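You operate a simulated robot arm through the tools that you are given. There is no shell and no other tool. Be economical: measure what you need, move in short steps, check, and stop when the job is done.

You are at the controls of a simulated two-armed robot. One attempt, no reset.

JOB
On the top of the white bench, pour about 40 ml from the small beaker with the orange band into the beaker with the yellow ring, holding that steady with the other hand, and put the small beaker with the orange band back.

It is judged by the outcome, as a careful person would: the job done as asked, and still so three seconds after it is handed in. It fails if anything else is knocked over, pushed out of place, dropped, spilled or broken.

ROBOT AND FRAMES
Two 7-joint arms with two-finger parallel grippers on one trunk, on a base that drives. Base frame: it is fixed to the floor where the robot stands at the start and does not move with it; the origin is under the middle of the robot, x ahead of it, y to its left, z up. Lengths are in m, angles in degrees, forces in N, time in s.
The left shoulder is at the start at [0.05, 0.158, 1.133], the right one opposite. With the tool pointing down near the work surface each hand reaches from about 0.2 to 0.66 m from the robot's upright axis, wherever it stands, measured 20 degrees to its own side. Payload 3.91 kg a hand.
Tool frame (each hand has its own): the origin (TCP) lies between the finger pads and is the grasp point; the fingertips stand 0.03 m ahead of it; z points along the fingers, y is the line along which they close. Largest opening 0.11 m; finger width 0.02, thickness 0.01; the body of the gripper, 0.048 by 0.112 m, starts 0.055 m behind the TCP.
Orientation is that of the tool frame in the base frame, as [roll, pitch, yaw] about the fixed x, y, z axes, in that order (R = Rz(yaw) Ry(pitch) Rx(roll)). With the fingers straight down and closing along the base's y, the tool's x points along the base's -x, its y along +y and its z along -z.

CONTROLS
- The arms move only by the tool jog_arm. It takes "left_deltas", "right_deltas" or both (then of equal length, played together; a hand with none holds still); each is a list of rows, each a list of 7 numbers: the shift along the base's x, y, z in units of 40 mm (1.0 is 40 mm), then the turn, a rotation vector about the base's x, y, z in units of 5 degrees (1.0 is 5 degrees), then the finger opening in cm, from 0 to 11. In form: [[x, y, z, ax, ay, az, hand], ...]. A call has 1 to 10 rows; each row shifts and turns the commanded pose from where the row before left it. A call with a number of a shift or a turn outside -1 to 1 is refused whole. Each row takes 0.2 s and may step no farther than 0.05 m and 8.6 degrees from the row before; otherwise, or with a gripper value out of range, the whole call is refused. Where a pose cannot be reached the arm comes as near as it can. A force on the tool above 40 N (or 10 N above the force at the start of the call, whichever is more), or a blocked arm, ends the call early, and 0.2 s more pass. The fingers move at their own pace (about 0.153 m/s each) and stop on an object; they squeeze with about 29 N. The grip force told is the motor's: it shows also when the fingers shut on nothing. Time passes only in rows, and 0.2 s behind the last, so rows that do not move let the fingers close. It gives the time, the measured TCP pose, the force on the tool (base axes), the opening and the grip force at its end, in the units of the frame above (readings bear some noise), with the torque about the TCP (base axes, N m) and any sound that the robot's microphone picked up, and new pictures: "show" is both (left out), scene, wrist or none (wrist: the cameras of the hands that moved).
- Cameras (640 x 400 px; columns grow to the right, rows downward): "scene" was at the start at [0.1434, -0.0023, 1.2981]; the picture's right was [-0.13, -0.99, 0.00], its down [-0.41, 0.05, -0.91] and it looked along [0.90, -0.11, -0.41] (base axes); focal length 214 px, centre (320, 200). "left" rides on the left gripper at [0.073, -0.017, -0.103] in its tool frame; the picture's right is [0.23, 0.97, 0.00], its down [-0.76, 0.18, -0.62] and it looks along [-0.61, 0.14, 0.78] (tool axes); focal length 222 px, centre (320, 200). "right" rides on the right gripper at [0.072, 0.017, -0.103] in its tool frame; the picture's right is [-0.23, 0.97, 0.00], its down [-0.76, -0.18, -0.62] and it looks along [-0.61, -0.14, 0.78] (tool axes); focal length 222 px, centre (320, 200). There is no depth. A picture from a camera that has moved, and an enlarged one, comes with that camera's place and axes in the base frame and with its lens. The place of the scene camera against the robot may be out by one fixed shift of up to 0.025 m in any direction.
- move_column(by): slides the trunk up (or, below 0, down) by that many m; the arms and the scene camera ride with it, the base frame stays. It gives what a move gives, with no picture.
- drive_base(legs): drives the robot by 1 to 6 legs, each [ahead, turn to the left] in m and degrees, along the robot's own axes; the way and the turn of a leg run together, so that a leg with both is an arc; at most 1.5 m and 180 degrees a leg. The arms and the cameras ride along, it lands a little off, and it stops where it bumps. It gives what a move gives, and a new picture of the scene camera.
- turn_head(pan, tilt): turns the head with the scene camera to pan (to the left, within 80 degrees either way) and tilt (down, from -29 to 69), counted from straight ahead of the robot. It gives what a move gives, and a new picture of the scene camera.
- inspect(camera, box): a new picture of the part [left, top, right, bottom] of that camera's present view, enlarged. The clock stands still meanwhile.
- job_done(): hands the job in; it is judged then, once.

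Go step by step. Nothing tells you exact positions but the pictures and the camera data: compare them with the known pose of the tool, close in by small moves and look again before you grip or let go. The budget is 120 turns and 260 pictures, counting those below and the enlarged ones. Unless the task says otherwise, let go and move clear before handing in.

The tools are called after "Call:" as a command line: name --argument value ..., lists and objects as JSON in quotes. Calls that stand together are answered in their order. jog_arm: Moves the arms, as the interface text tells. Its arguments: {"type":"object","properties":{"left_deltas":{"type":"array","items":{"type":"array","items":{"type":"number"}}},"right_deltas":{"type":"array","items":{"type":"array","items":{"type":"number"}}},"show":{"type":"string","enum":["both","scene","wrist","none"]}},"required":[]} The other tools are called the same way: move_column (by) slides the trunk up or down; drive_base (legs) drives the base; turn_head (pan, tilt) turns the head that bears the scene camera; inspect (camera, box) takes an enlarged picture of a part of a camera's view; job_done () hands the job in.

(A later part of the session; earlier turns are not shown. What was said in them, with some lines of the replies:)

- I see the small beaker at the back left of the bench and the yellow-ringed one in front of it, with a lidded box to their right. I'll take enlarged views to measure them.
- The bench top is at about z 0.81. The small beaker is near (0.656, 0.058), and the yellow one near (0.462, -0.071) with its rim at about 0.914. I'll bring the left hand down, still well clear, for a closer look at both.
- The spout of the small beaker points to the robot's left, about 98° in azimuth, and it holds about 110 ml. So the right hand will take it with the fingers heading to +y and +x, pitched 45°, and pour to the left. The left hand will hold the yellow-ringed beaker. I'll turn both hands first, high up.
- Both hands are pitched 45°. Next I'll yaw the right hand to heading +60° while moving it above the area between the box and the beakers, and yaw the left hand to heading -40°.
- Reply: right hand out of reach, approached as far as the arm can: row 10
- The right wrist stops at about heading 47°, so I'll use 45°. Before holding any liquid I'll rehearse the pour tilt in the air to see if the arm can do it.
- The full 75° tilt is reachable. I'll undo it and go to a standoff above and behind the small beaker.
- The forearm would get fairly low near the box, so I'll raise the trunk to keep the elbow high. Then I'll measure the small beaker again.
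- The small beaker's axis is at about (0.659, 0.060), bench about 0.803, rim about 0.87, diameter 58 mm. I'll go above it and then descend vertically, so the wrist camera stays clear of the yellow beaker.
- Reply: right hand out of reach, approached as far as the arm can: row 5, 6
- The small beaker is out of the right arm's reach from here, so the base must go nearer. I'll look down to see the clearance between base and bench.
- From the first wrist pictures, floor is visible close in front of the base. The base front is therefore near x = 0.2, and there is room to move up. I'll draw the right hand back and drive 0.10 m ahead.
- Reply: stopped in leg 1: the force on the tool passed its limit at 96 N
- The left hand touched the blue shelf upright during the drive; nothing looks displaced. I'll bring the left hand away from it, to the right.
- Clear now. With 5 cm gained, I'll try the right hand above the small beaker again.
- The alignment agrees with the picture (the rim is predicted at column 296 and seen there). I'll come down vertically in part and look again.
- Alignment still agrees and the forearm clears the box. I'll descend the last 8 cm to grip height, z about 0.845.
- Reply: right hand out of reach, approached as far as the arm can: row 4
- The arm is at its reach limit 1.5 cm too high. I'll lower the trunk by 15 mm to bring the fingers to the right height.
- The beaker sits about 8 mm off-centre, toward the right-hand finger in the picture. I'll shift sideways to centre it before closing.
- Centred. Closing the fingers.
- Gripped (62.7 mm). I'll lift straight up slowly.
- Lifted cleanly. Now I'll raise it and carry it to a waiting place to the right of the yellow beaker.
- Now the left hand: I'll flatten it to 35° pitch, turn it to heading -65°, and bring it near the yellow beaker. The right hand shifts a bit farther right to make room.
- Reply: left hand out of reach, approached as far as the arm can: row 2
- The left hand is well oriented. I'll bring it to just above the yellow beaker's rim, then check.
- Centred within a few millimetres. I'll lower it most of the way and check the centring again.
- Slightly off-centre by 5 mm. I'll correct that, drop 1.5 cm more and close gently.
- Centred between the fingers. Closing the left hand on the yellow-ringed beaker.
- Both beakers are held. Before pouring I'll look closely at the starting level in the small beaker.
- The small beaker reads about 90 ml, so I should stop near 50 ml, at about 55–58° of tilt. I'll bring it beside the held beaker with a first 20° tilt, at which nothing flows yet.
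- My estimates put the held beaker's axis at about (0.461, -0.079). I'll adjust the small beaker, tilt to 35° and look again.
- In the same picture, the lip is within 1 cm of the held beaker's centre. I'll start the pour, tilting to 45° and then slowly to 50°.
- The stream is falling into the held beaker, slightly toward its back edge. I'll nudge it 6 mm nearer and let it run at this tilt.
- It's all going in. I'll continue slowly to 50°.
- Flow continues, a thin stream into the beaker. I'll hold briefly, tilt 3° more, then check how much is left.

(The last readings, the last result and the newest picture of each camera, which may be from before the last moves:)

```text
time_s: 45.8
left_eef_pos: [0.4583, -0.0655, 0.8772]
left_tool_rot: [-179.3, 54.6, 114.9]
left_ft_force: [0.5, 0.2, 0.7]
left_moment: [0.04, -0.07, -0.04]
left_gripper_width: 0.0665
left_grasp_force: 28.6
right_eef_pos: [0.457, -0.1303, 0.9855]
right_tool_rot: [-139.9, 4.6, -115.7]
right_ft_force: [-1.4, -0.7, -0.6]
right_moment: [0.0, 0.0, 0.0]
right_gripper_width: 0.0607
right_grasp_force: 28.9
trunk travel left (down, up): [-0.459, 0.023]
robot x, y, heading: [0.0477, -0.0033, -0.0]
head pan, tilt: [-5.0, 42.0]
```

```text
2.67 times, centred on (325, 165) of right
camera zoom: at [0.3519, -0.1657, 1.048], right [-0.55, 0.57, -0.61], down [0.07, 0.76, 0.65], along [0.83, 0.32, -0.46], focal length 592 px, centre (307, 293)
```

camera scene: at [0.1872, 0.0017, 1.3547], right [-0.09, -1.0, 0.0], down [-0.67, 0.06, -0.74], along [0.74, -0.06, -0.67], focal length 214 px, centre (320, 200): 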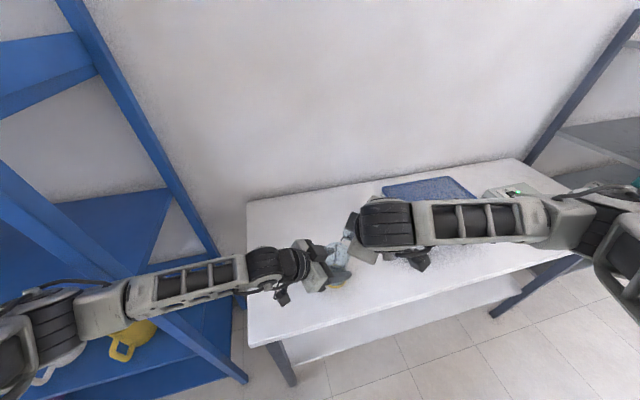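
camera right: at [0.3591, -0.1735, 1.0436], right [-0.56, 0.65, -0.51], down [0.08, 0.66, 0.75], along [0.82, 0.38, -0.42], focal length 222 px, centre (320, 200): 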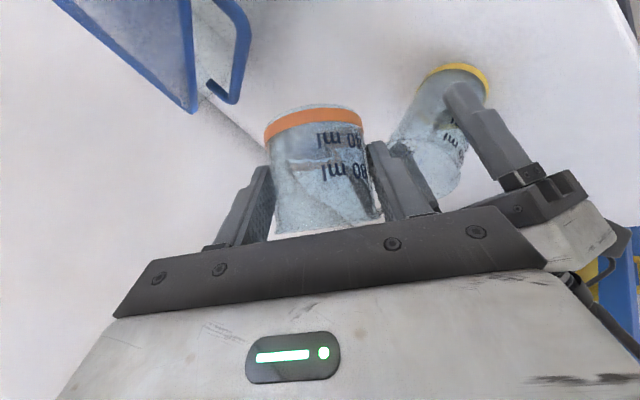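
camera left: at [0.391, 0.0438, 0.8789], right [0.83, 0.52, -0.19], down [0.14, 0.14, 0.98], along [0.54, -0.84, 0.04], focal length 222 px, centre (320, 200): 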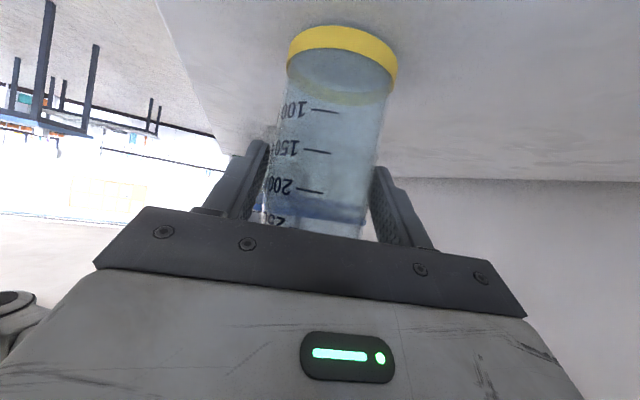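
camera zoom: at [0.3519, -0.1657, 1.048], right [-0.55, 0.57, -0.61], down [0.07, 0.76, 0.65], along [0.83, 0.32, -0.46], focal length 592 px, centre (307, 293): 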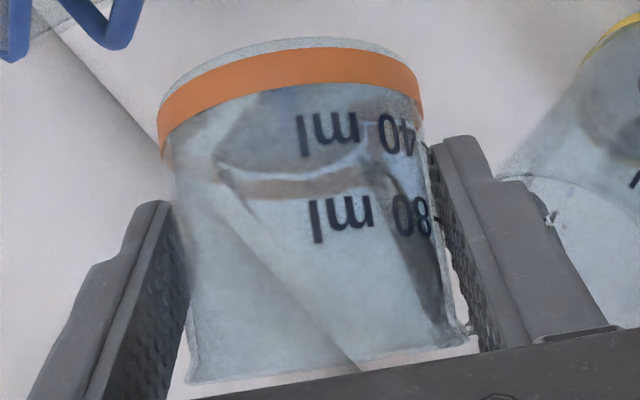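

I'll tilt back upright in place, with the lip staying over the beaker, to read the remaining level.

Call:
jog_arm --right_deltas '[[0, 0, 0, 0.99, 0.12, 0, 5], [0, 0, 0, 0.99, 0.12, 0, 5], [0, 0, 0, 0.99, 0.12, 0, 5], [0, 0, 0, 0.99, 0.12, 0, 5], [0, 0, 0, 0.99, 0.12, 0, 5], [0, 0, 0, 0.99, 0.12, 0, 5], [0, 0, 0, 0.99, 0.12, 0, 5], [0, 0, 0, 0.99, 0.12, 0, 5], [0, 0, 0, 0.99, 0.12, 0, 5], [0, 0, 0, 0.99, 0.12, 0, 5]]' --show "none"

Call:
jog_arm --right_deltas '[[0, 0, 0, 0.6, 0.07, 0, 5], [0, 0, 0, 0, 0, 0, 5], [0, 0, 0, 0, 0, 0, 5]]' --show "scene"

Call:
inspect --camera "right" --box '[250, 90, 400, 240]'

Call:
inspect --camera "left" --box '[240, 10, 420, 250]'

```text
time_s: 48.0
left_eef_pos: [0.4585, -0.0646, 0.8774]
left_tool_rot: [-179.4, 54.7, 114.8]
left_ft_force: [0.1, -0.4, -0.2]
left_moment: [-0.02, -0.02, -0.03]
left_gripper_width: 0.0666
left_grasp_force: 28.8
right_eef_pos: [0.4576, -0.1305, 0.9843]
right_tool_rot: [-174.8, 44.0, -131.4]
right_ft_force: [0.4, 0.3, -0.6]
right_moment: [0.02, 0.01, 0.01]
right_gripper_width: 0.0606
right_grasp_force: 29.0
trunk travel left (down, up): [-0.459, 0.023]
robot x, y, heading: [0.0519, -0.0001, -0.0]
head pan, tilt: [-5.0, 42.0]
```

```text
time_s: 48.8
left_eef_pos: [0.4587, -0.0652, 0.8776]
left_tool_rot: [-179.3, 54.7, 114.8]
left_ft_force: [-0.6, -0.2, 0.3]
left_moment: [0.01, -0.02, 0.02]
left_gripper_width: 0.0668
left_grasp_force: 28.8
right_eef_pos: [0.4565, -0.1314, 0.9843]
right_tool_rot: [-178.0, 45.8, -133.6]
right_ft_force: [0.5, -0.3, -0.5]
right_moment: [0.02, 0.03, 0.0]
right_gripper_width: 0.0606
right_grasp_force: 29.1
trunk travel left (down, up): [-0.459, 0.023]
robot x, y, heading: [0.0535, -0.0009, -0.1]
head pan, tilt: [-5.0, 42.0]
camera scene: at [0.1872, 0.0017, 1.3547], right [-0.09, -1.0, 0.0], down [-0.67, 0.06, -0.74], along [0.74, -0.06, -0.67], focal length 214 px, centre (320, 200)
```

scene: 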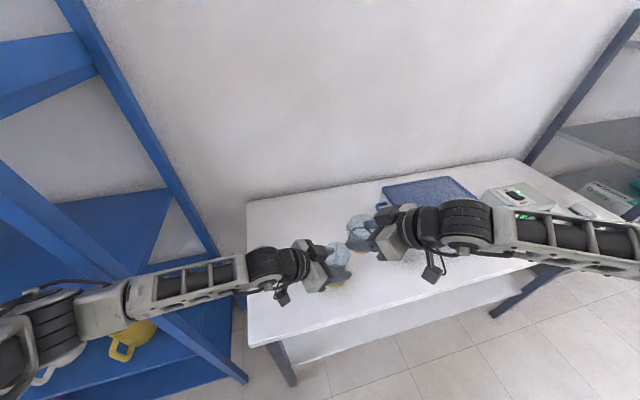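

```text
2.67 times, centred on (325, 165) of right
camera zoom: at [0.3566, -0.2067, 1.0052], right [-0.58, 0.8, 0.14], down [0.17, -0.05, 0.98], along [0.8, 0.59, -0.1], focal length 592 px, centre (307, 293)
```

zoom: 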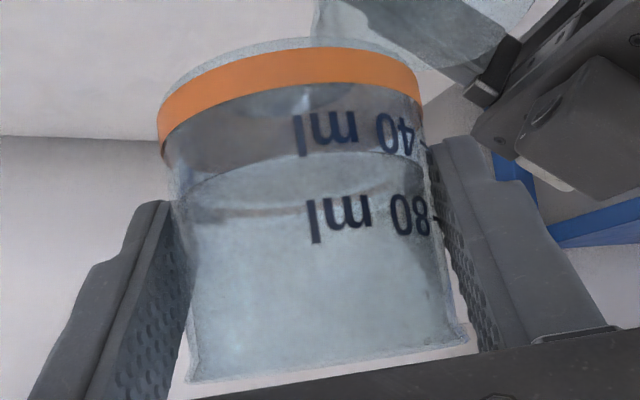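

```text
1.67 times, centred on (330, 130) of left
camera zoom: at [0.391, 0.0438, 0.8789], right [0.83, 0.52, -0.19], down [0.14, 0.14, 0.98], along [0.54, -0.84, 0.04], focal length 370 px, centre (303, 317)
```

zoom: 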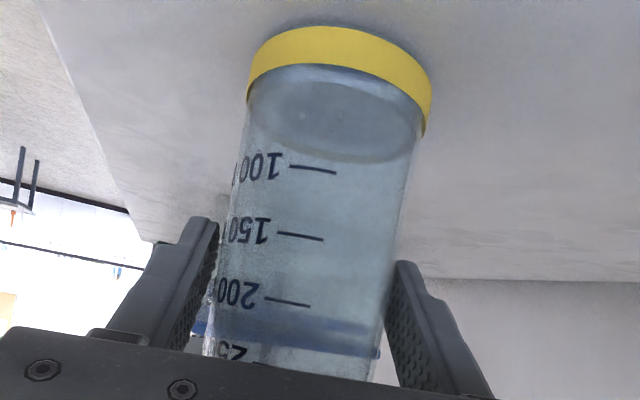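

Roughly 30–40 ml has gone over. I'll read both beakers at higher zoom before deciding on more.

Call:
inspect --camera "right" --box '[285, 100, 375, 190]'

Call:
inspect --camera "left" --box '[275, 20, 405, 130]'

Call:
inspect --camera "scene" --box '[310, 205, 390, 295]'

```text
4.44 times, centred on (330, 145) of right
camera zoom: at [0.3566, -0.2067, 1.0052], right [-0.58, 0.8, 0.14], down [0.17, -0.05, 0.98], along [0.8, 0.59, -0.1], focal length 987 px, centre (276, 444)
```

zoom: 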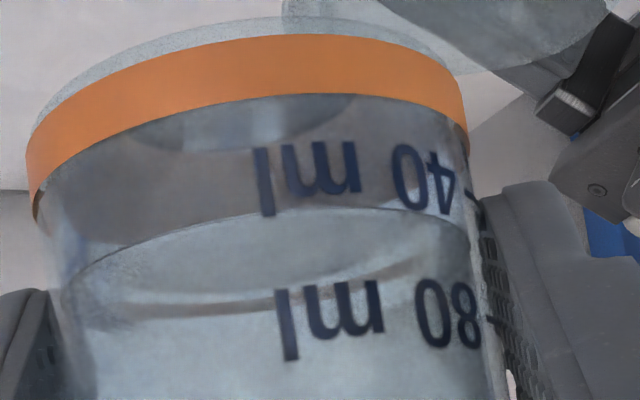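

```text
3.64 times, centred on (340, 75) of left
camera zoom: at [0.391, 0.0438, 0.8789], right [0.83, 0.52, -0.19], down [0.14, 0.14, 0.98], along [0.54, -0.84, 0.04], focal length 808 px, centre (247, 654)
```

zoom: 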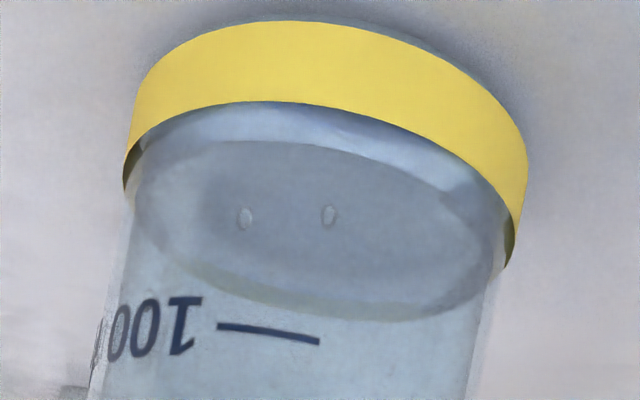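

```text
4.44 times, centred on (350, 250) of scene
camera zoom: at [0.1872, 0.0017, 1.3547], right [-0.09, -1.0, 0.0], down [-0.67, 0.06, -0.74], along [0.74, -0.06, -0.67], focal length 953 px, centre (187, -22)
```

zoom: 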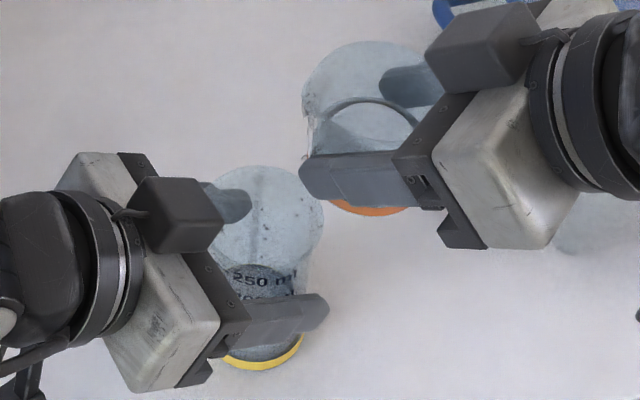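

Reading the small beaker (about 85 → 52) and the big one (0 → about 37), roughly 34 ml has been poured. I'll add a short second pour at about 54°.

Call:
jog_arm --right_deltas '[[0, 0, 0, -0.99, -0.12, 0, 5], [0, 0, 0, -0.99, -0.12, 0, 5], [0, 0, 0, -0.99, -0.12, 0, 5], [0, 0, 0, -0.99, -0.12, 0, 5], [0, 0, 0, -0.99, -0.12, 0, 5], [0, 0, 0, -0.99, -0.12, 0, 5], [0, 0, 0, -0.99, -0.12, 0, 5], [0, 0, 0, -0.99, -0.12, 0, 5], [0, 0, 0, -0.99, -0.12, 0, 5]]' --show "none"

Call:
jog_arm --right_deltas '[[0, 0, 0, -0.99, -0.12, 0, 5], [0, 0, 0, -0.7, -0.08, 0, 5], [0, 0, 0, 0, 0, 0, 5], [0, 0, 0, 0, 0, 0, 5]]' --show "none"

Call:
inspect --camera "scene" --box '[310, 200, 390, 280]'

Call:
inspect --camera "left" --box '[275, 20, 405, 130]'

```text
time_s: 50.8
left_eef_pos: [0.4585, -0.065, 0.8779]
left_tool_rot: [-179.3, 54.6, 114.7]
left_ft_force: [0.5, 0.5, 0.3]
left_moment: [0.07, -0.08, 0.0]
left_gripper_width: 0.0665
left_grasp_force: 28.8
right_eef_pos: [0.4565, -0.1315, 0.9843]
right_tool_rot: [-144.2, 11.4, -116.3]
right_ft_force: [-0.2, -0.1, -0.7]
right_moment: [-0.01, 0.04, 0.01]
right_gripper_width: 0.0605
right_grasp_force: 29.1
trunk travel left (down, up): [-0.459, 0.023]
robot x, y, heading: [0.0515, -0.0, -0.2]
head pan, tilt: [-5.0, 42.0]
```

```text
time_s: 51.8
left_eef_pos: [0.4583, -0.0652, 0.8768]
left_tool_rot: [-179.2, 54.7, 114.8]
left_ft_force: [0.0, 0.5, 0.0]
left_moment: [0.03, -0.05, 0.02]
left_gripper_width: 0.0667
left_grasp_force: 29.3
right_eef_pos: [0.4571, -0.1302, 0.9847]
right_tool_rot: [-139.6, 4.2, -115.6]
right_ft_force: [-0.3, -0.1, -0.6]
right_moment: [0.0, -0.02, 0.02]
right_gripper_width: 0.0601
right_grasp_force: 28.9
trunk travel left (down, up): [-0.459, 0.023]
robot x, y, heading: [0.0528, -0.0005, -0.0]
head pan, tilt: [-5.0, 42.0]
```

```text
5.00 times, centred on (350, 240) of scene
camera zoom: at [0.1872, 0.0018, 1.3547], right [-0.09, -1.0, 0.0], down [-0.67, 0.06, -0.74], along [0.74, -0.06, -0.67], focal length 1072 px, centre (170, 0)
```

zoom: 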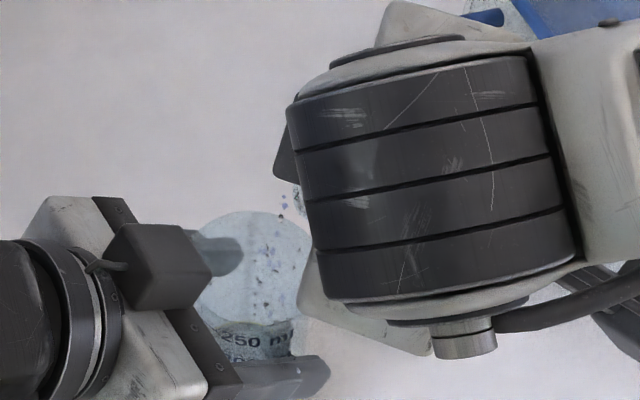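

```text
3.64 times, centred on (340, 75) of left
camera zoom: at [0.3911, 0.0439, 0.8789], right [0.83, 0.52, -0.19], down [0.14, 0.14, 0.98], along [0.54, -0.84, 0.04], focal length 808 px, centre (247, 654)
```

zoom: 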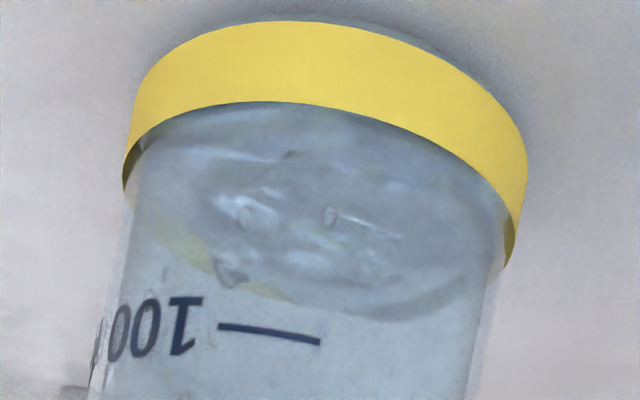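

It's flowing in small amounts. I'll tilt back upright now and measure.

Call:
jog_arm --right_deltas '[[0, 0, 0, 0.99, 0.12, 0, 5], [0, 0, 0, 0.99, 0.12, 0, 5], [0, 0, 0, 0.99, 0.12, 0, 5], [0, 0, 0, 0.99, 0.12, 0, 5], [0, 0, 0, 0.99, 0.12, 0, 5], [0, 0, 0, 0.99, 0.12, 0, 5], [0, 0, 0, 0.99, 0.12, 0, 5], [0, 0, 0, 0.99, 0.12, 0, 5], [0, 0, 0, 0.99, 0.12, 0, 5], [0, 0, 0, 0.99, 0.12, 0, 5]]' --show "none"

Call:
jog_arm --right_deltas '[[0, 0, 0, 0.7, 0.08, 0, 5], [0, 0, 0, 0, 0, 0, 5], [0, 0, 0, 0, 0, 0, 5], [0, 0, 0, 0, 0, 0, 5]]' --show "none"

Call:
inspect --camera "right" --box '[250, 90, 400, 240]'

Call:
inspect --camera "left" --box '[275, 20, 405, 130]'

```text
time_s: 54.0
left_eef_pos: [0.4581, -0.0643, 0.8765]
left_tool_rot: [-179.4, 54.7, 114.8]
left_ft_force: [-0.8, -0.2, 0.6]
left_moment: [0.0, -0.02, -0.01]
left_gripper_width: 0.0666
left_grasp_force: 29.2
right_eef_pos: [0.458, -0.1295, 0.9848]
right_tool_rot: [-174.2, 43.7, -131.0]
right_ft_force: [-0.6, 0.3, -0.8]
right_moment: [0.02, 0.03, 0.0]
right_gripper_width: 0.0573
right_grasp_force: 28.6
trunk travel left (down, up): [-0.459, 0.023]
robot x, y, heading: [0.0501, 0.0011, -0.1]
head pan, tilt: [-5.0, 42.0]
```

```text
time_s: 55.0
left_eef_pos: [0.4585, -0.0648, 0.8768]
left_tool_rot: [-179.3, 54.8, 114.9]
left_ft_force: [0.0, -0.5, 1.0]
left_moment: [0.04, -0.02, 0.03]
left_gripper_width: 0.0668
left_grasp_force: 28.3
right_eef_pos: [0.4574, -0.1294, 0.9836]
right_tool_rot: [-177.9, 45.9, -133.5]
right_ft_force: [0.0, 0.9, -0.1]
right_moment: [-0.04, 0.04, -0.03]
right_gripper_width: 0.0572
right_grasp_force: 29.1
trunk travel left (down, up): [-0.459, 0.023]
robot x, y, heading: [0.0515, 0.0023, 0.0]
head pan, tilt: [-5.0, 42.0]
```

```text
2.67 times, centred on (325, 165) of right
camera zoom: at [0.3569, -0.2062, 1.0044], right [-0.58, 0.8, 0.14], down [0.17, -0.05, 0.98], along [0.8, 0.59, -0.1], focal length 592 px, centre (307, 293)
```

zoom: 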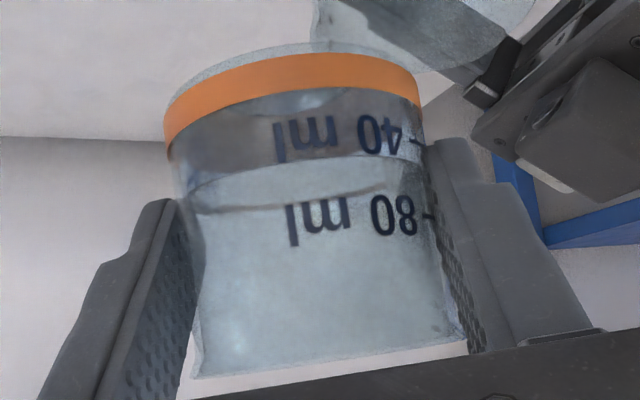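

```text
3.64 times, centred on (340, 75) of left
camera zoom: at [0.391, 0.0438, 0.8789], right [0.83, 0.52, -0.19], down [0.14, 0.14, 0.98], along [0.54, -0.84, 0.04], focal length 808 px, centre (247, 654)
```

zoom: 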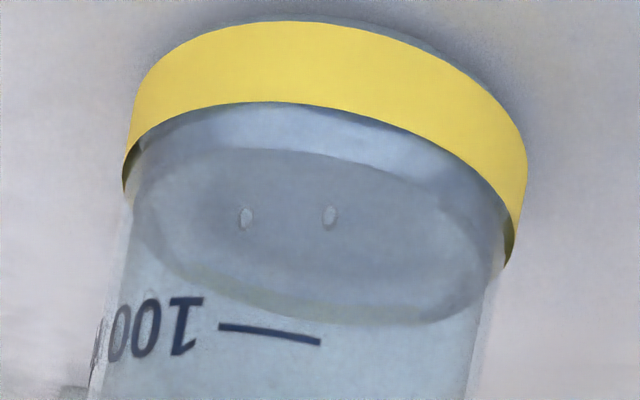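

About 40 ml is now in the yellow-ringed beaker (its level reads about 40, the small one about 50). I'll lift the small beaker away, then open the left hand.

Call:
jog_arm --right_deltas '[[0, -0.1, 0.3, 0, 0, 0, 5], [0, -0.2, 0.5, 0, 0, 0, 5], [0.05, -0.3, 0.5, 0, 0, 0, 5], [0.05, -0.3, 0.5, 0, 0, 0, 5], [0.05, -0.3, 0.3, 0, 0, 0, 5], [0, -0.2, 0, 0, 0, 0, 5]]' --show "none"

Call:
jog_arm --left_deltas '[[0, 0, 0, 0, 0, 0, 7.5], [0, 0, 0, 0, 0, 0, 9], [0, 0, 0, 0, 0, 0, 11], [0, 0, 0, 0, 0, 0, 11]]' --show "both"

```text
time_s: 56.4
left_eef_pos: [0.4575, -0.0644, 0.877]
left_tool_rot: [-179.3, 54.8, 114.8]
left_ft_force: [-0.4, -0.5, 0.8]
left_moment: [0.0, 0.03, -0.02]
left_gripper_width: 0.0667
left_grasp_force: 29.5
right_eef_pos: [0.4611, -0.1883, 1.0691]
right_tool_rot: [-177.9, 45.9, -133.5]
right_ft_force: [0.0, 0.2, -0.8]
right_moment: [-0.03, -0.03, 0.01]
right_gripper_width: 0.0568
right_grasp_force: 29.2
trunk travel left (down, up): [-0.459, 0.023]
robot x, y, heading: [0.052, -0.005, 0.0]
head pan, tilt: [-5.0, 42.0]
```

```text
time_s: 57.4
left_eef_pos: [0.4579, -0.0655, 0.8784]
left_tool_rot: [-179.2, 54.7, 114.7]
left_ft_force: [1.0, -1.1, 0.4]
left_moment: [0.01, 0.02, -0.01]
left_gripper_width: 0.1097
left_grasp_force: 0.0
right_eef_pos: [0.4623, -0.1871, 1.0691]
right_tool_rot: [-177.9, 46.0, -133.6]
right_ft_force: [-0.4, -0.4, -0.4]
right_moment: [0.01, 0.0, -0.03]
right_gripper_width: 0.0568
right_grasp_force: 29.0
trunk travel left (down, up): [-0.459, 0.023]
robot x, y, heading: [0.0489, -0.0049, -0.2]
head pan, tilt: [-5.0, 42.0]
camera scene: at [0.1873, 0.0017, 1.3546], right [-0.09, -1.0, 0.0], down [-0.67, 0.06, -0.74], along [0.74, -0.06, -0.67], focal length 214 px, centre (320, 200)
camera left: at [0.391, 0.0438, 0.8789], right [0.83, 0.52, -0.19], down [0.14, 0.14, 0.98], along [0.54, -0.84, 0.04], focal length 222 px, centre (320, 200)
```

scene: 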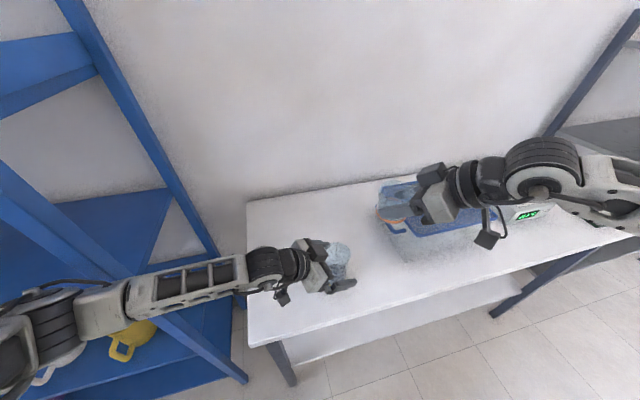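
left: 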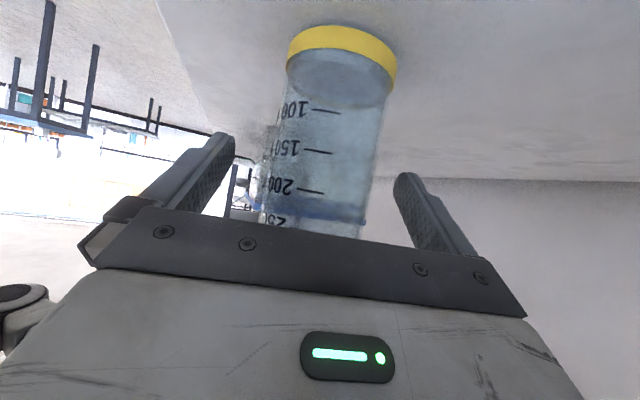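

The yellow-ringed beaker stands free. I'll raise the left hand straight up and then back away to the left.

Call:
jog_arm --left_deltas '[[0, 0, 0.4, 0, 0, 0, 11], [0, 0, 0.7, 0, 0, 0, 11], [0, 0, 0.9, 0, 0, 0, 11], [0, 0, 0.9, 0, 0, 0, 11], [-0.05, 0.45, 0.8, 0, 0, 0, 11], [-0.1, 0.6, 0.7, 0, 0, 0, 11], [-0.2, 0.6, 0.7, 0, 0, 0, 11], [-0.3, 0.6, 0.7, 0, 0, 0, 11], [-0.3, 0.6, 0.7, 0, 0, 0, 11], [-0.3, 0.4, 0.5, 0, 0, 0, 11]]' --show "scene"

Call:
inspect --camera "scene" --box '[250, 180, 450, 310]'

```text
time_s: 59.6
left_eef_pos: [0.4055, 0.0661, 1.1604]
left_tool_rot: [-179.4, 54.7, 114.7]
left_ft_force: [-0.2, -0.2, 0.4]
left_moment: [0.03, -0.02, 0.0]
left_gripper_width: 0.11
left_grasp_force: 0.1
right_eef_pos: [0.4627, -0.1869, 1.068]
right_tool_rot: [-177.9, 46.1, -133.5]
right_ft_force: [-0.4, 0.1, -0.8]
right_moment: [0.03, 0.02, -0.01]
right_gripper_width: 0.0567
right_grasp_force: 29.1
trunk travel left (down, up): [-0.459, 0.023]
robot x, y, heading: [0.0487, -0.0019, -0.4]
head pan, tilt: [-5.0, 42.0]
camera scene: at [0.1869, 0.0018, 1.3547], right [-0.09, -1.0, 0.0], down [-0.67, 0.06, -0.74], along [0.74, -0.06, -0.67], focal length 214 px, centre (320, 200)
```

scene: 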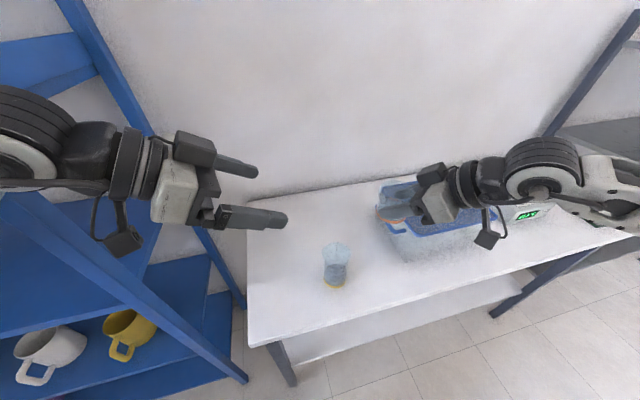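

```text
3.08 times, centred on (350, 245) of scene
camera zoom: at [0.1869, 0.0018, 1.3547], right [-0.09, -1.0, 0.0], down [-0.67, 0.06, -0.74], along [0.74, -0.06, -0.67], focal length 660 px, centre (228, 62)
```

zoom: 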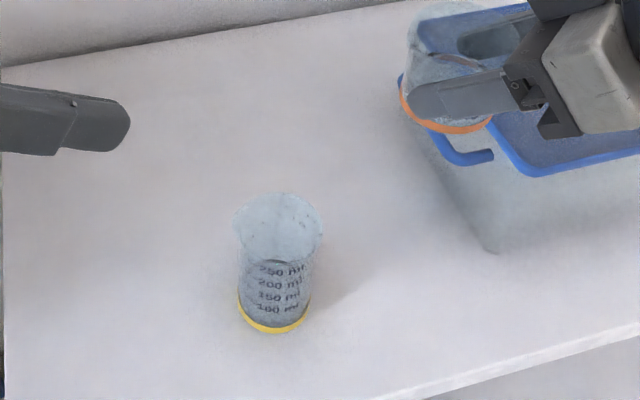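

The bench is dry and the yellow-ringed beaker stands in place. Now I'll carry the small beaker back above its original spot.

Call:
jog_arm --left_deltas '[[-0.2, 0.3, 0.3, 0, 0, 0, 11], [-0.3, 0.4, 0.4, 0, 0, 0, 11], [-0.3, 0.4, 0.4, 0, 0, 0, 11], [0, 0, 0, 0, 0, 0, 11], [0, 0, 0, 0, 0, 0, 11], [0, 0, 0, 0, 0, 0, 11], [0, 0, 0, 0, 0, 0, 11], [0, 0, 0, 0, 0, 0, 11], [0, 0, 0, 0, 0, 0, 11], [0, 0, 0, 0, 0, 0, 11]]' --right_deltas '[[0.2, 0.25, 0, 0, 0, 0, 5], [0.4, 0.5, 0, 0, 0, 0, 5], [0.55, 0.7, 0, 0, 0, 0, 5], [0.6, 0.75, 0, 0, 0, 0, 5], [0.6, 0.75, 0, 0, 0, 0, 5], [0.6, 0.75, 0, 0, 0, 0, 5], [0.6, 0.75, -0.1, 0, 0, 0, 5], [0.5, 0.7, -0.2, 0, 0, 0, 5], [0.4, 0.55, -0.3, 0, 0, 0, 5], [0.2, 0.3, -0.3, 0, 0, 0, 5]]' --show "both"

```text
time_s: 61.8
left_eef_pos: [0.3765, 0.109, 1.2028]
left_tool_rot: [-179.4, 54.7, 114.8]
left_ft_force: [-0.5, 0.7, -0.1]
left_moment: [-0.01, 0.02, 0.01]
left_gripper_width: 0.1101
left_grasp_force: 0.1
right_eef_pos: [0.6496, 0.0537, 1.0366]
right_tool_rot: [-177.9, 46.0, -133.4]
right_ft_force: [0.0, -0.6, -0.7]
right_moment: [-0.02, 0.0, -0.02]
right_gripper_width: 0.0564
right_grasp_force: 29.3
trunk travel left (down, up): [-0.459, 0.023]
robot x, y, heading: [0.0514, -0.0015, 0.2]
head pan, tilt: [-5.0, 42.0]
camera scene: at [0.1874, 0.0019, 1.3546], right [-0.09, -1.0, 0.0], down [-0.67, 0.06, -0.74], along [0.74, -0.06, -0.67], focal length 214 px, centre (320, 200)
camera right: at [0.549, -0.0234, 1.0564], right [-0.58, 0.8, 0.14], down [0.17, -0.05, 0.98], along [0.8, 0.59, -0.1], focal length 222 px, centre (320, 200)
camera left: at [0.3087, 0.2182, 1.2032], right [0.83, 0.52, -0.19], down [0.14, 0.14, 0.98], along [0.54, -0.84, 0.04], focal length 222 px, centre (320, 200)
```

scene: 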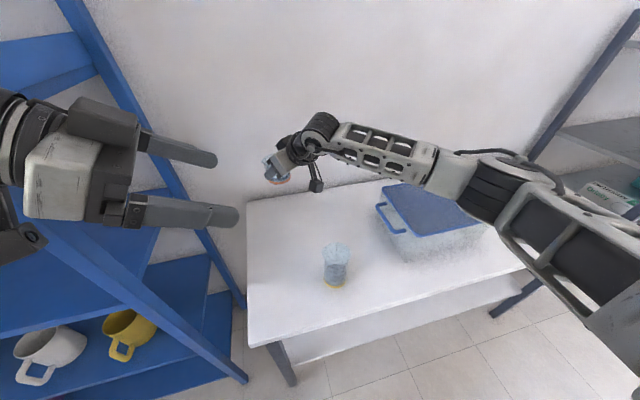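
right: 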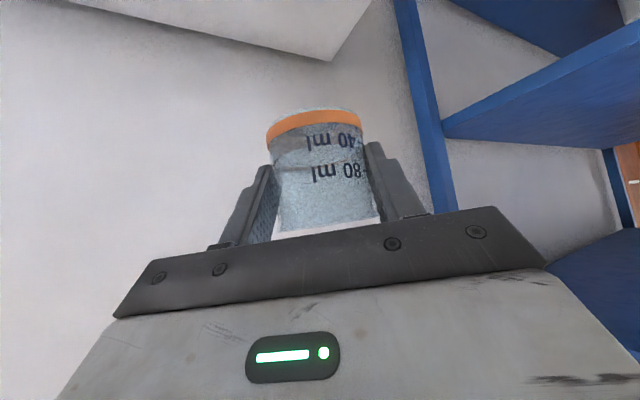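
left: 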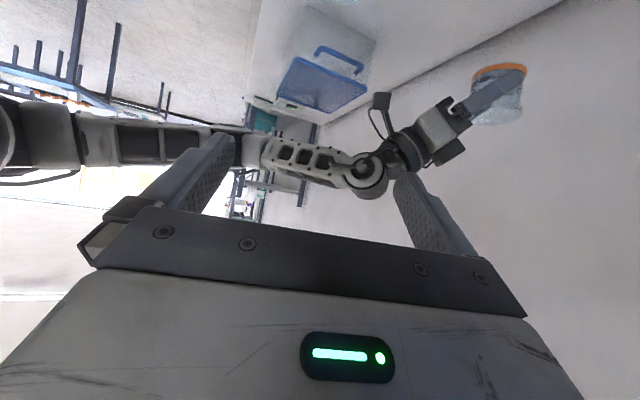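

I'm above the original spot, adjusted for the small slide of the beaker in the fingers. Descending.

Call:
jog_arm --right_deltas '[[0, 0, -0.4, 0, 0, 0, 5], [0, 0, -0.6, 0, 0, 0, 5], [0, 0, -0.7, 0, 0, 0, 5], [0, 0, -0.7, 0, 0, 0, 5], [0, 0, -0.7, 0, 0, 0, 5], [0, 0, -0.6, 0, 0, 0, 5], [0, 0, -0.4, 0, 0, 0, 5], [0, 0, -0.2, 0, 0, 0, 5], [0, 0, 0, 0, 0, 0, 5]]' --show "both"

Call:
inspect --camera "scene" --box '[240, 180, 360, 260]'

```text
time_s: 63.8
left_eef_pos: [0.3752, 0.1099, 1.2012]
left_tool_rot: [-179.3, 54.7, 114.9]
left_ft_force: [-0.5, -0.4, -0.7]
left_moment: [-0.01, 0.04, 0.02]
left_gripper_width: 0.1099
left_grasp_force: 0.0
right_eef_pos: [0.6468, 0.0541, 0.8605]
right_tool_rot: [-177.8, 45.9, -133.4]
right_ft_force: [0.0, -0.2, -0.9]
right_moment: [0.0, 0.01, 0.02]
right_gripper_width: 0.0568
right_grasp_force: 28.7
trunk travel left (down, up): [-0.459, 0.023]
robot x, y, heading: [0.0523, 0.0026, -0.1]
head pan, tilt: [-5.0, 42.0]
camera scene: at [0.1873, 0.0017, 1.3546], right [-0.09, -1.0, 0.0], down [-0.67, 0.06, -0.74], along [0.74, -0.06, -0.67], focal length 214 px, centre (320, 200)
camera right: at [0.5476, -0.022, 0.8809], right [-0.58, 0.8, 0.14], down [0.17, -0.05, 0.98], along [0.8, 0.59, -0.1], focal length 222 px, centre (320, 200)
```

scene: 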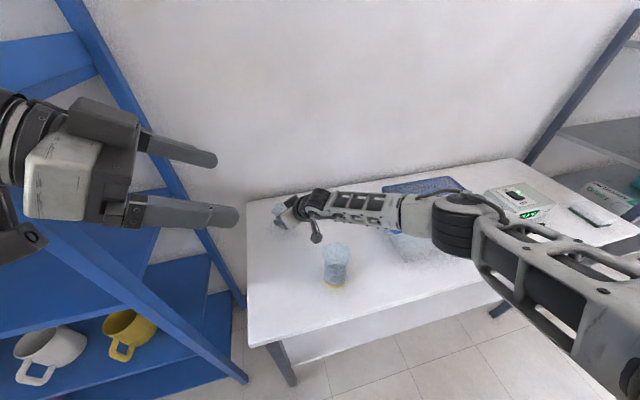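
right: 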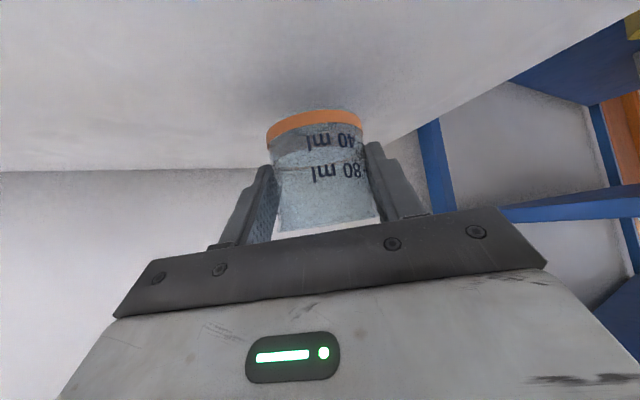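

```text
5.00 times, centred on (300, 220) of scene
camera zoom: at [0.1873, 0.0017, 1.3546], right [-0.09, -1.0, 0.0], down [-0.67, 0.06, -0.74], along [0.74, -0.06, -0.67], focal length 1072 px, centre (420, 100)
```

zoom: 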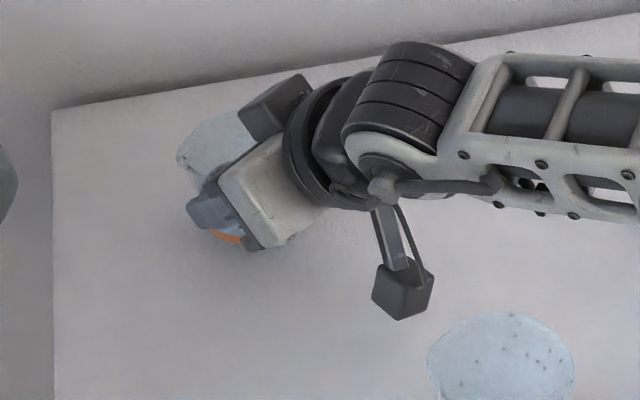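

No contact yet. I'll go on down in fine steps, watching the force.

Call:
jog_arm --right_deltas '[[0, 0, -0.2, 0, 0, 0, 5], [0, 0, -0.15, 0, 0, 0, 5], [0, 0, 0, 0, 0, 0, 5]]' --show "none"

Call:
jog_arm --right_deltas '[[0, 0, -0.06, 0, 0, 0, 5], [0, 0, -0.04, 0, 0, 0, 5], [0, 0, 0, 0, 0, 0, 5]]' --show "wrist"

```text
time_s: 64.6
left_eef_pos: [0.3764, 0.1097, 1.2036]
left_tool_rot: [-179.2, 54.8, 114.8]
left_ft_force: [0.2, -0.7, -0.4]
left_moment: [0.02, 0.0, 0.01]
left_gripper_width: 0.11
left_grasp_force: 0.1
right_eef_pos: [0.6496, 0.0536, 0.8463]
right_tool_rot: [-177.8, 45.9, -133.5]
right_ft_force: [-0.7, 0.6, -0.5]
right_moment: [0.0, 0.04, 0.03]
right_gripper_width: 0.0566
right_grasp_force: 28.6
trunk travel left (down, up): [-0.459, 0.023]
robot x, y, heading: [0.055, 0.0, 0.1]
head pan, tilt: [-5.0, 42.0]
```

```text
time_s: 65.4
left_eef_pos: [0.3759, 0.1097, 1.2017]
left_tool_rot: [-179.3, 54.7, 114.7]
left_ft_force: [-0.2, 0.4, 0.2]
left_moment: [0.02, -0.01, -0.01]
left_gripper_width: 0.1099
left_grasp_force: 0.0
right_eef_pos: [0.6476, 0.0542, 0.8426]
right_tool_rot: [-178.0, 46.0, -133.5]
right_ft_force: [0.4, -0.4, 0.8]
right_moment: [0.07, 0.02, 0.03]
right_gripper_width: 0.0568
right_grasp_force: 28.2
trunk travel left (down, up): [-0.459, 0.023]
robot x, y, heading: [0.0542, -0.0013, -0.1]
head pan, tilt: [-5.0, 42.0]
camera right: at [0.5478, -0.022, 0.8627], right [-0.58, 0.8, 0.14], down [0.17, -0.05, 0.98], along [0.8, 0.59, -0.1], focal length 222 px, centre (320, 200)
```

right: 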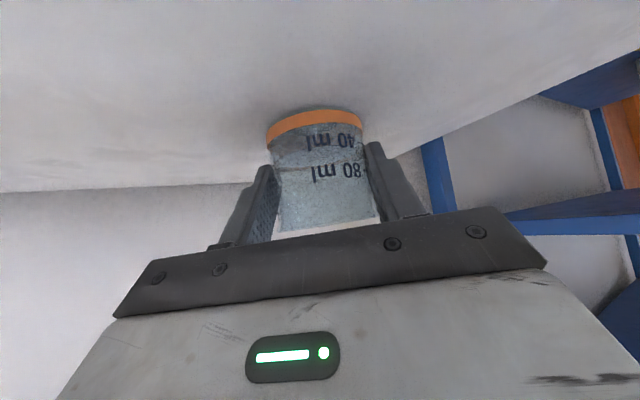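

Possibly just touching; I'll go down 1–2 mm more to confirm contact.

Call:
jog_arm --right_deltas '[[0, 0, -0.04, 0, 0, 0, 5], [0, 0, 0, 0, 0, 0, 5]]' --show "none"

Call:
inspect --camera "right" --box '[250, 90, 400, 240]'

```text
time_s: 66.0
left_eef_pos: [0.3744, 0.1099, 1.2019]
left_tool_rot: [-179.5, 54.7, 114.7]
left_ft_force: [-1.1, 0.2, 0.2]
left_moment: [-0.04, -0.01, 0.02]
left_gripper_width: 0.1098
left_grasp_force: 0.0
right_eef_pos: [0.6483, 0.0537, 0.843]
right_tool_rot: [-177.9, 46.2, -133.4]
right_ft_force: [-1.2, -0.5, 7.9]
right_moment: [0.24, 0.1, 0.06]
right_gripper_width: 0.0567
right_grasp_force: 28.6
trunk travel left (down, up): [-0.459, 0.023]
robot x, y, heading: [0.0526, -0.0033, -0.1]
head pan, tilt: [-5.0, 42.0]
```

```text
2.67 times, centred on (325, 165) of right
camera zoom: at [0.5481, -0.0219, 0.8622], right [-0.58, 0.8, 0.14], down [0.16, -0.05, 0.99], along [0.8, 0.59, -0.1], focal length 592 px, centre (307, 293)
```

zoom: 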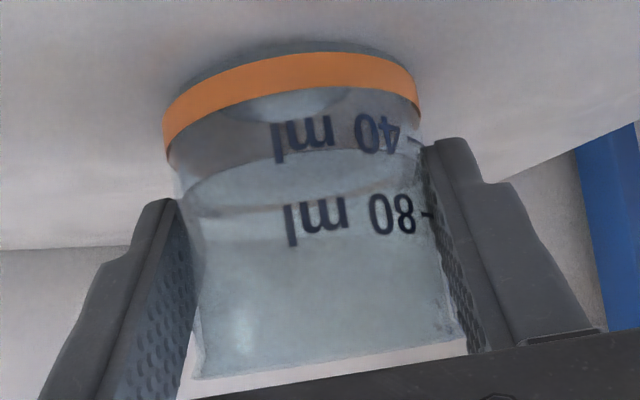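

Contact is firm (8 N), so the beaker is standing on the bench. I'll open the fingers slowly.

Call:
jog_arm --right_deltas '[[0, 0, 0, 0, 0, 0, 5.8], [0, 0, 0, 0, 0, 0, 6.4], [0, 0, 0, 0, 0, 0, 7.5], [0, 0, 0, 0, 0, 0, 9], [0, 0, 0, 0, 0, 0, 11], [0, 0, 0, 0, 0, 0, 11]]' --show "wrist"

```text
time_s: 67.4
left_eef_pos: [0.376, 0.1092, 1.202]
left_tool_rot: [-179.3, 54.8, 114.9]
left_ft_force: [0.5, 0.2, 0.2]
left_moment: [0.0, -0.01, -0.01]
left_gripper_width: 0.11
left_grasp_force: 0.0
right_eef_pos: [0.6482, 0.0543, 0.8407]
right_tool_rot: [-177.9, 45.9, -133.5]
right_ft_force: [-0.7, -0.4, 0.0]
right_moment: [0.0, -0.01, -0.03]
right_gripper_width: 0.1101
right_grasp_force: 0.0
trunk travel left (down, up): [-0.459, 0.023]
robot x, y, heading: [0.0494, -0.0004, 0.0]
head pan, tilt: [-5.0, 42.0]
camera right: at [0.5482, -0.0223, 0.8609], right [-0.58, 0.8, 0.14], down [0.17, -0.05, 0.98], along [0.8, 0.59, -0.1], focal length 222 px, centre (320, 200)
```

right: 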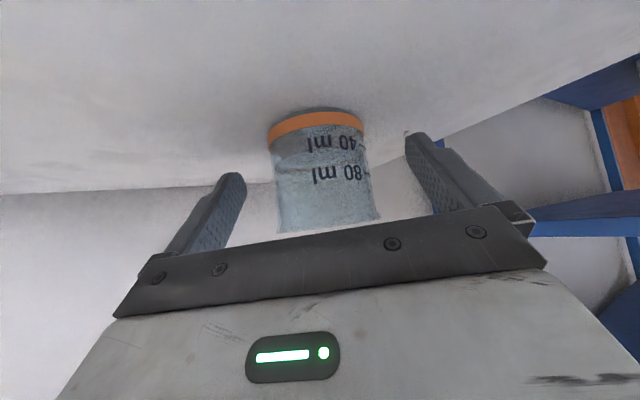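

Released and standing. I'll raise the right hand straight up and then draw it back to the right.

Call:
jog_arm --right_deltas '[[0, 0, 0.4, 0, 0, 0, 11], [0, 0, 0.7, 0, 0, 0, 11], [0, 0, 0.8, 0, 0, 0, 11], [0, 0, 0.8, 0, 0, 0, 11], [0, 0, 0.8, 0, 0, 0, 11], [0, 0, 0.8, 0, 0, 0, 11], [-0.3, -0.5, 0.5, 0, 0, 0, 11], [-0.6, -0.7, 0.2, 0, 0, 0, 11], [-0.6, -0.8, 0, 0, 0, 0, 11], [-0.6, -0.8, 0, 0, 0, 0, 11]]' --show "scene"

Call:
inspect --camera "scene" --box '[235, 180, 395, 310]'

```text
time_s: 69.6
left_eef_pos: [0.3752, 0.1093, 1.2027]
left_tool_rot: [-179.4, 54.7, 114.7]
left_ft_force: [-0.2, -0.6, 0.2]
left_moment: [-0.01, 0.05, 0.01]
left_gripper_width: 0.1101
left_grasp_force: 0.1
right_eef_pos: [0.5615, -0.0594, 1.0438]
right_tool_rot: [-177.9, 46.0, -133.5]
right_ft_force: [0.8, 0.1, -0.3]
right_moment: [-0.01, -0.01, -0.02]
right_gripper_width: 0.11
right_grasp_force: 0.0
trunk travel left (down, up): [-0.459, 0.023]
robot x, y, heading: [0.0507, -0.0027, 0.1]
head pan, tilt: [-5.0, 42.0]
camera scene: at [0.1868, 0.0011, 1.3547], right [-0.09, -1.0, 0.0], down [-0.67, 0.06, -0.74], along [0.74, -0.06, -0.67], focal length 214 px, centre (320, 200)
```

scene: 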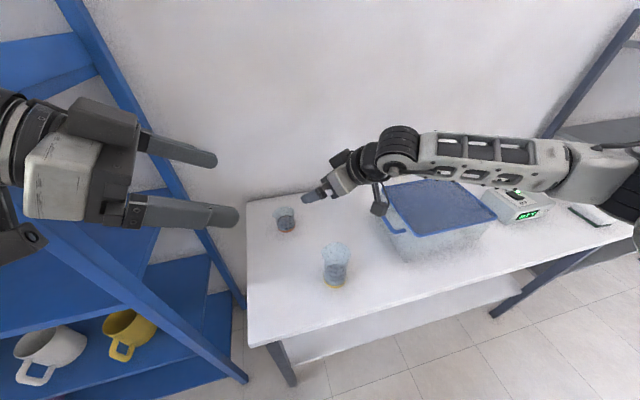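

```text
3.08 times, centred on (315, 245) of scene
camera zoom: at [0.1868, 0.0011, 1.3547], right [-0.09, -1.0, 0.0], down [-0.67, 0.06, -0.74], along [0.74, -0.06, -0.67], focal length 660 px, centre (335, 62)
```

zoom: 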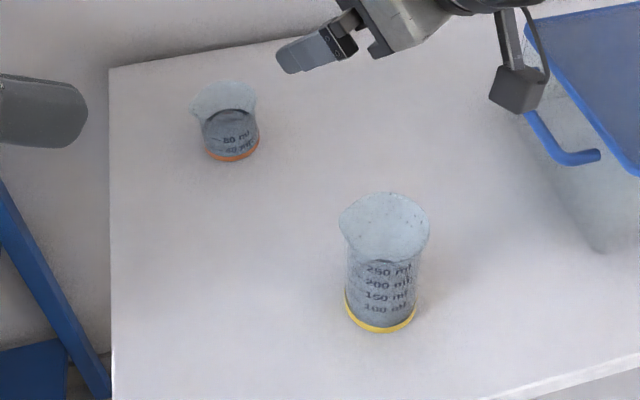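

Both beakers stand upright at their places on a dry bench. I'll take one last close look at the levels.

Call:
inspect --camera "scene" --box '[270, 195, 310, 240]'

Call:
inspect --camera "scene" --box '[310, 235, 360, 295]'

```text
8.89 times, centred on (290, 218) of scene
camera zoom: at [0.1868, 0.0011, 1.3547], right [-0.09, -1.0, 0.0], down [-0.67, 0.06, -0.74], along [0.74, -0.06, -0.67], focal length 1906 px, centre (587, 44)
```

zoom: 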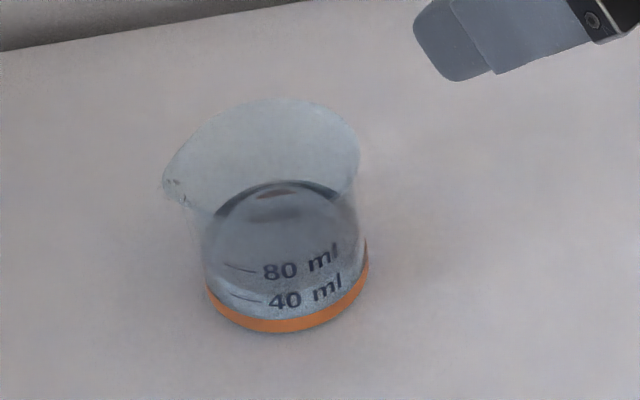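

```text
6.67 times, centred on (335, 265) of scene
camera zoom: at [0.1868, 0.0011, 1.3547], right [-0.09, -1.0, 0.0], down [-0.67, 0.06, -0.74], along [0.74, -0.06, -0.67], focal length 1430 px, centre (220, -233)
```

zoom: 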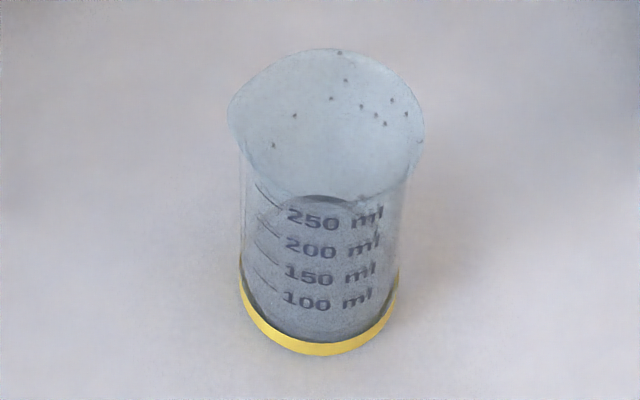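

About 40 ml (read by eye, roughly 35–40 ml) is now in the yellow-ringed beaker, the orange-banded beaker is back in its place, nothing was spilled, and both hands are clear, so I'm handing in.

Call:
job_done

```text
The job is handed in.
```

I poured about 40 ml from the orange-banded beaker into the yellow-ringed one, held steady by the left hand, then put the small beaker back and moved both hands clear. I judged the amount by eye from the beaker markings, likely 35–40 ml.

While I was driving closer, the left hand bumped the blue shelf upright (96 N at the stop). I saw nothing displaced in the pictures.
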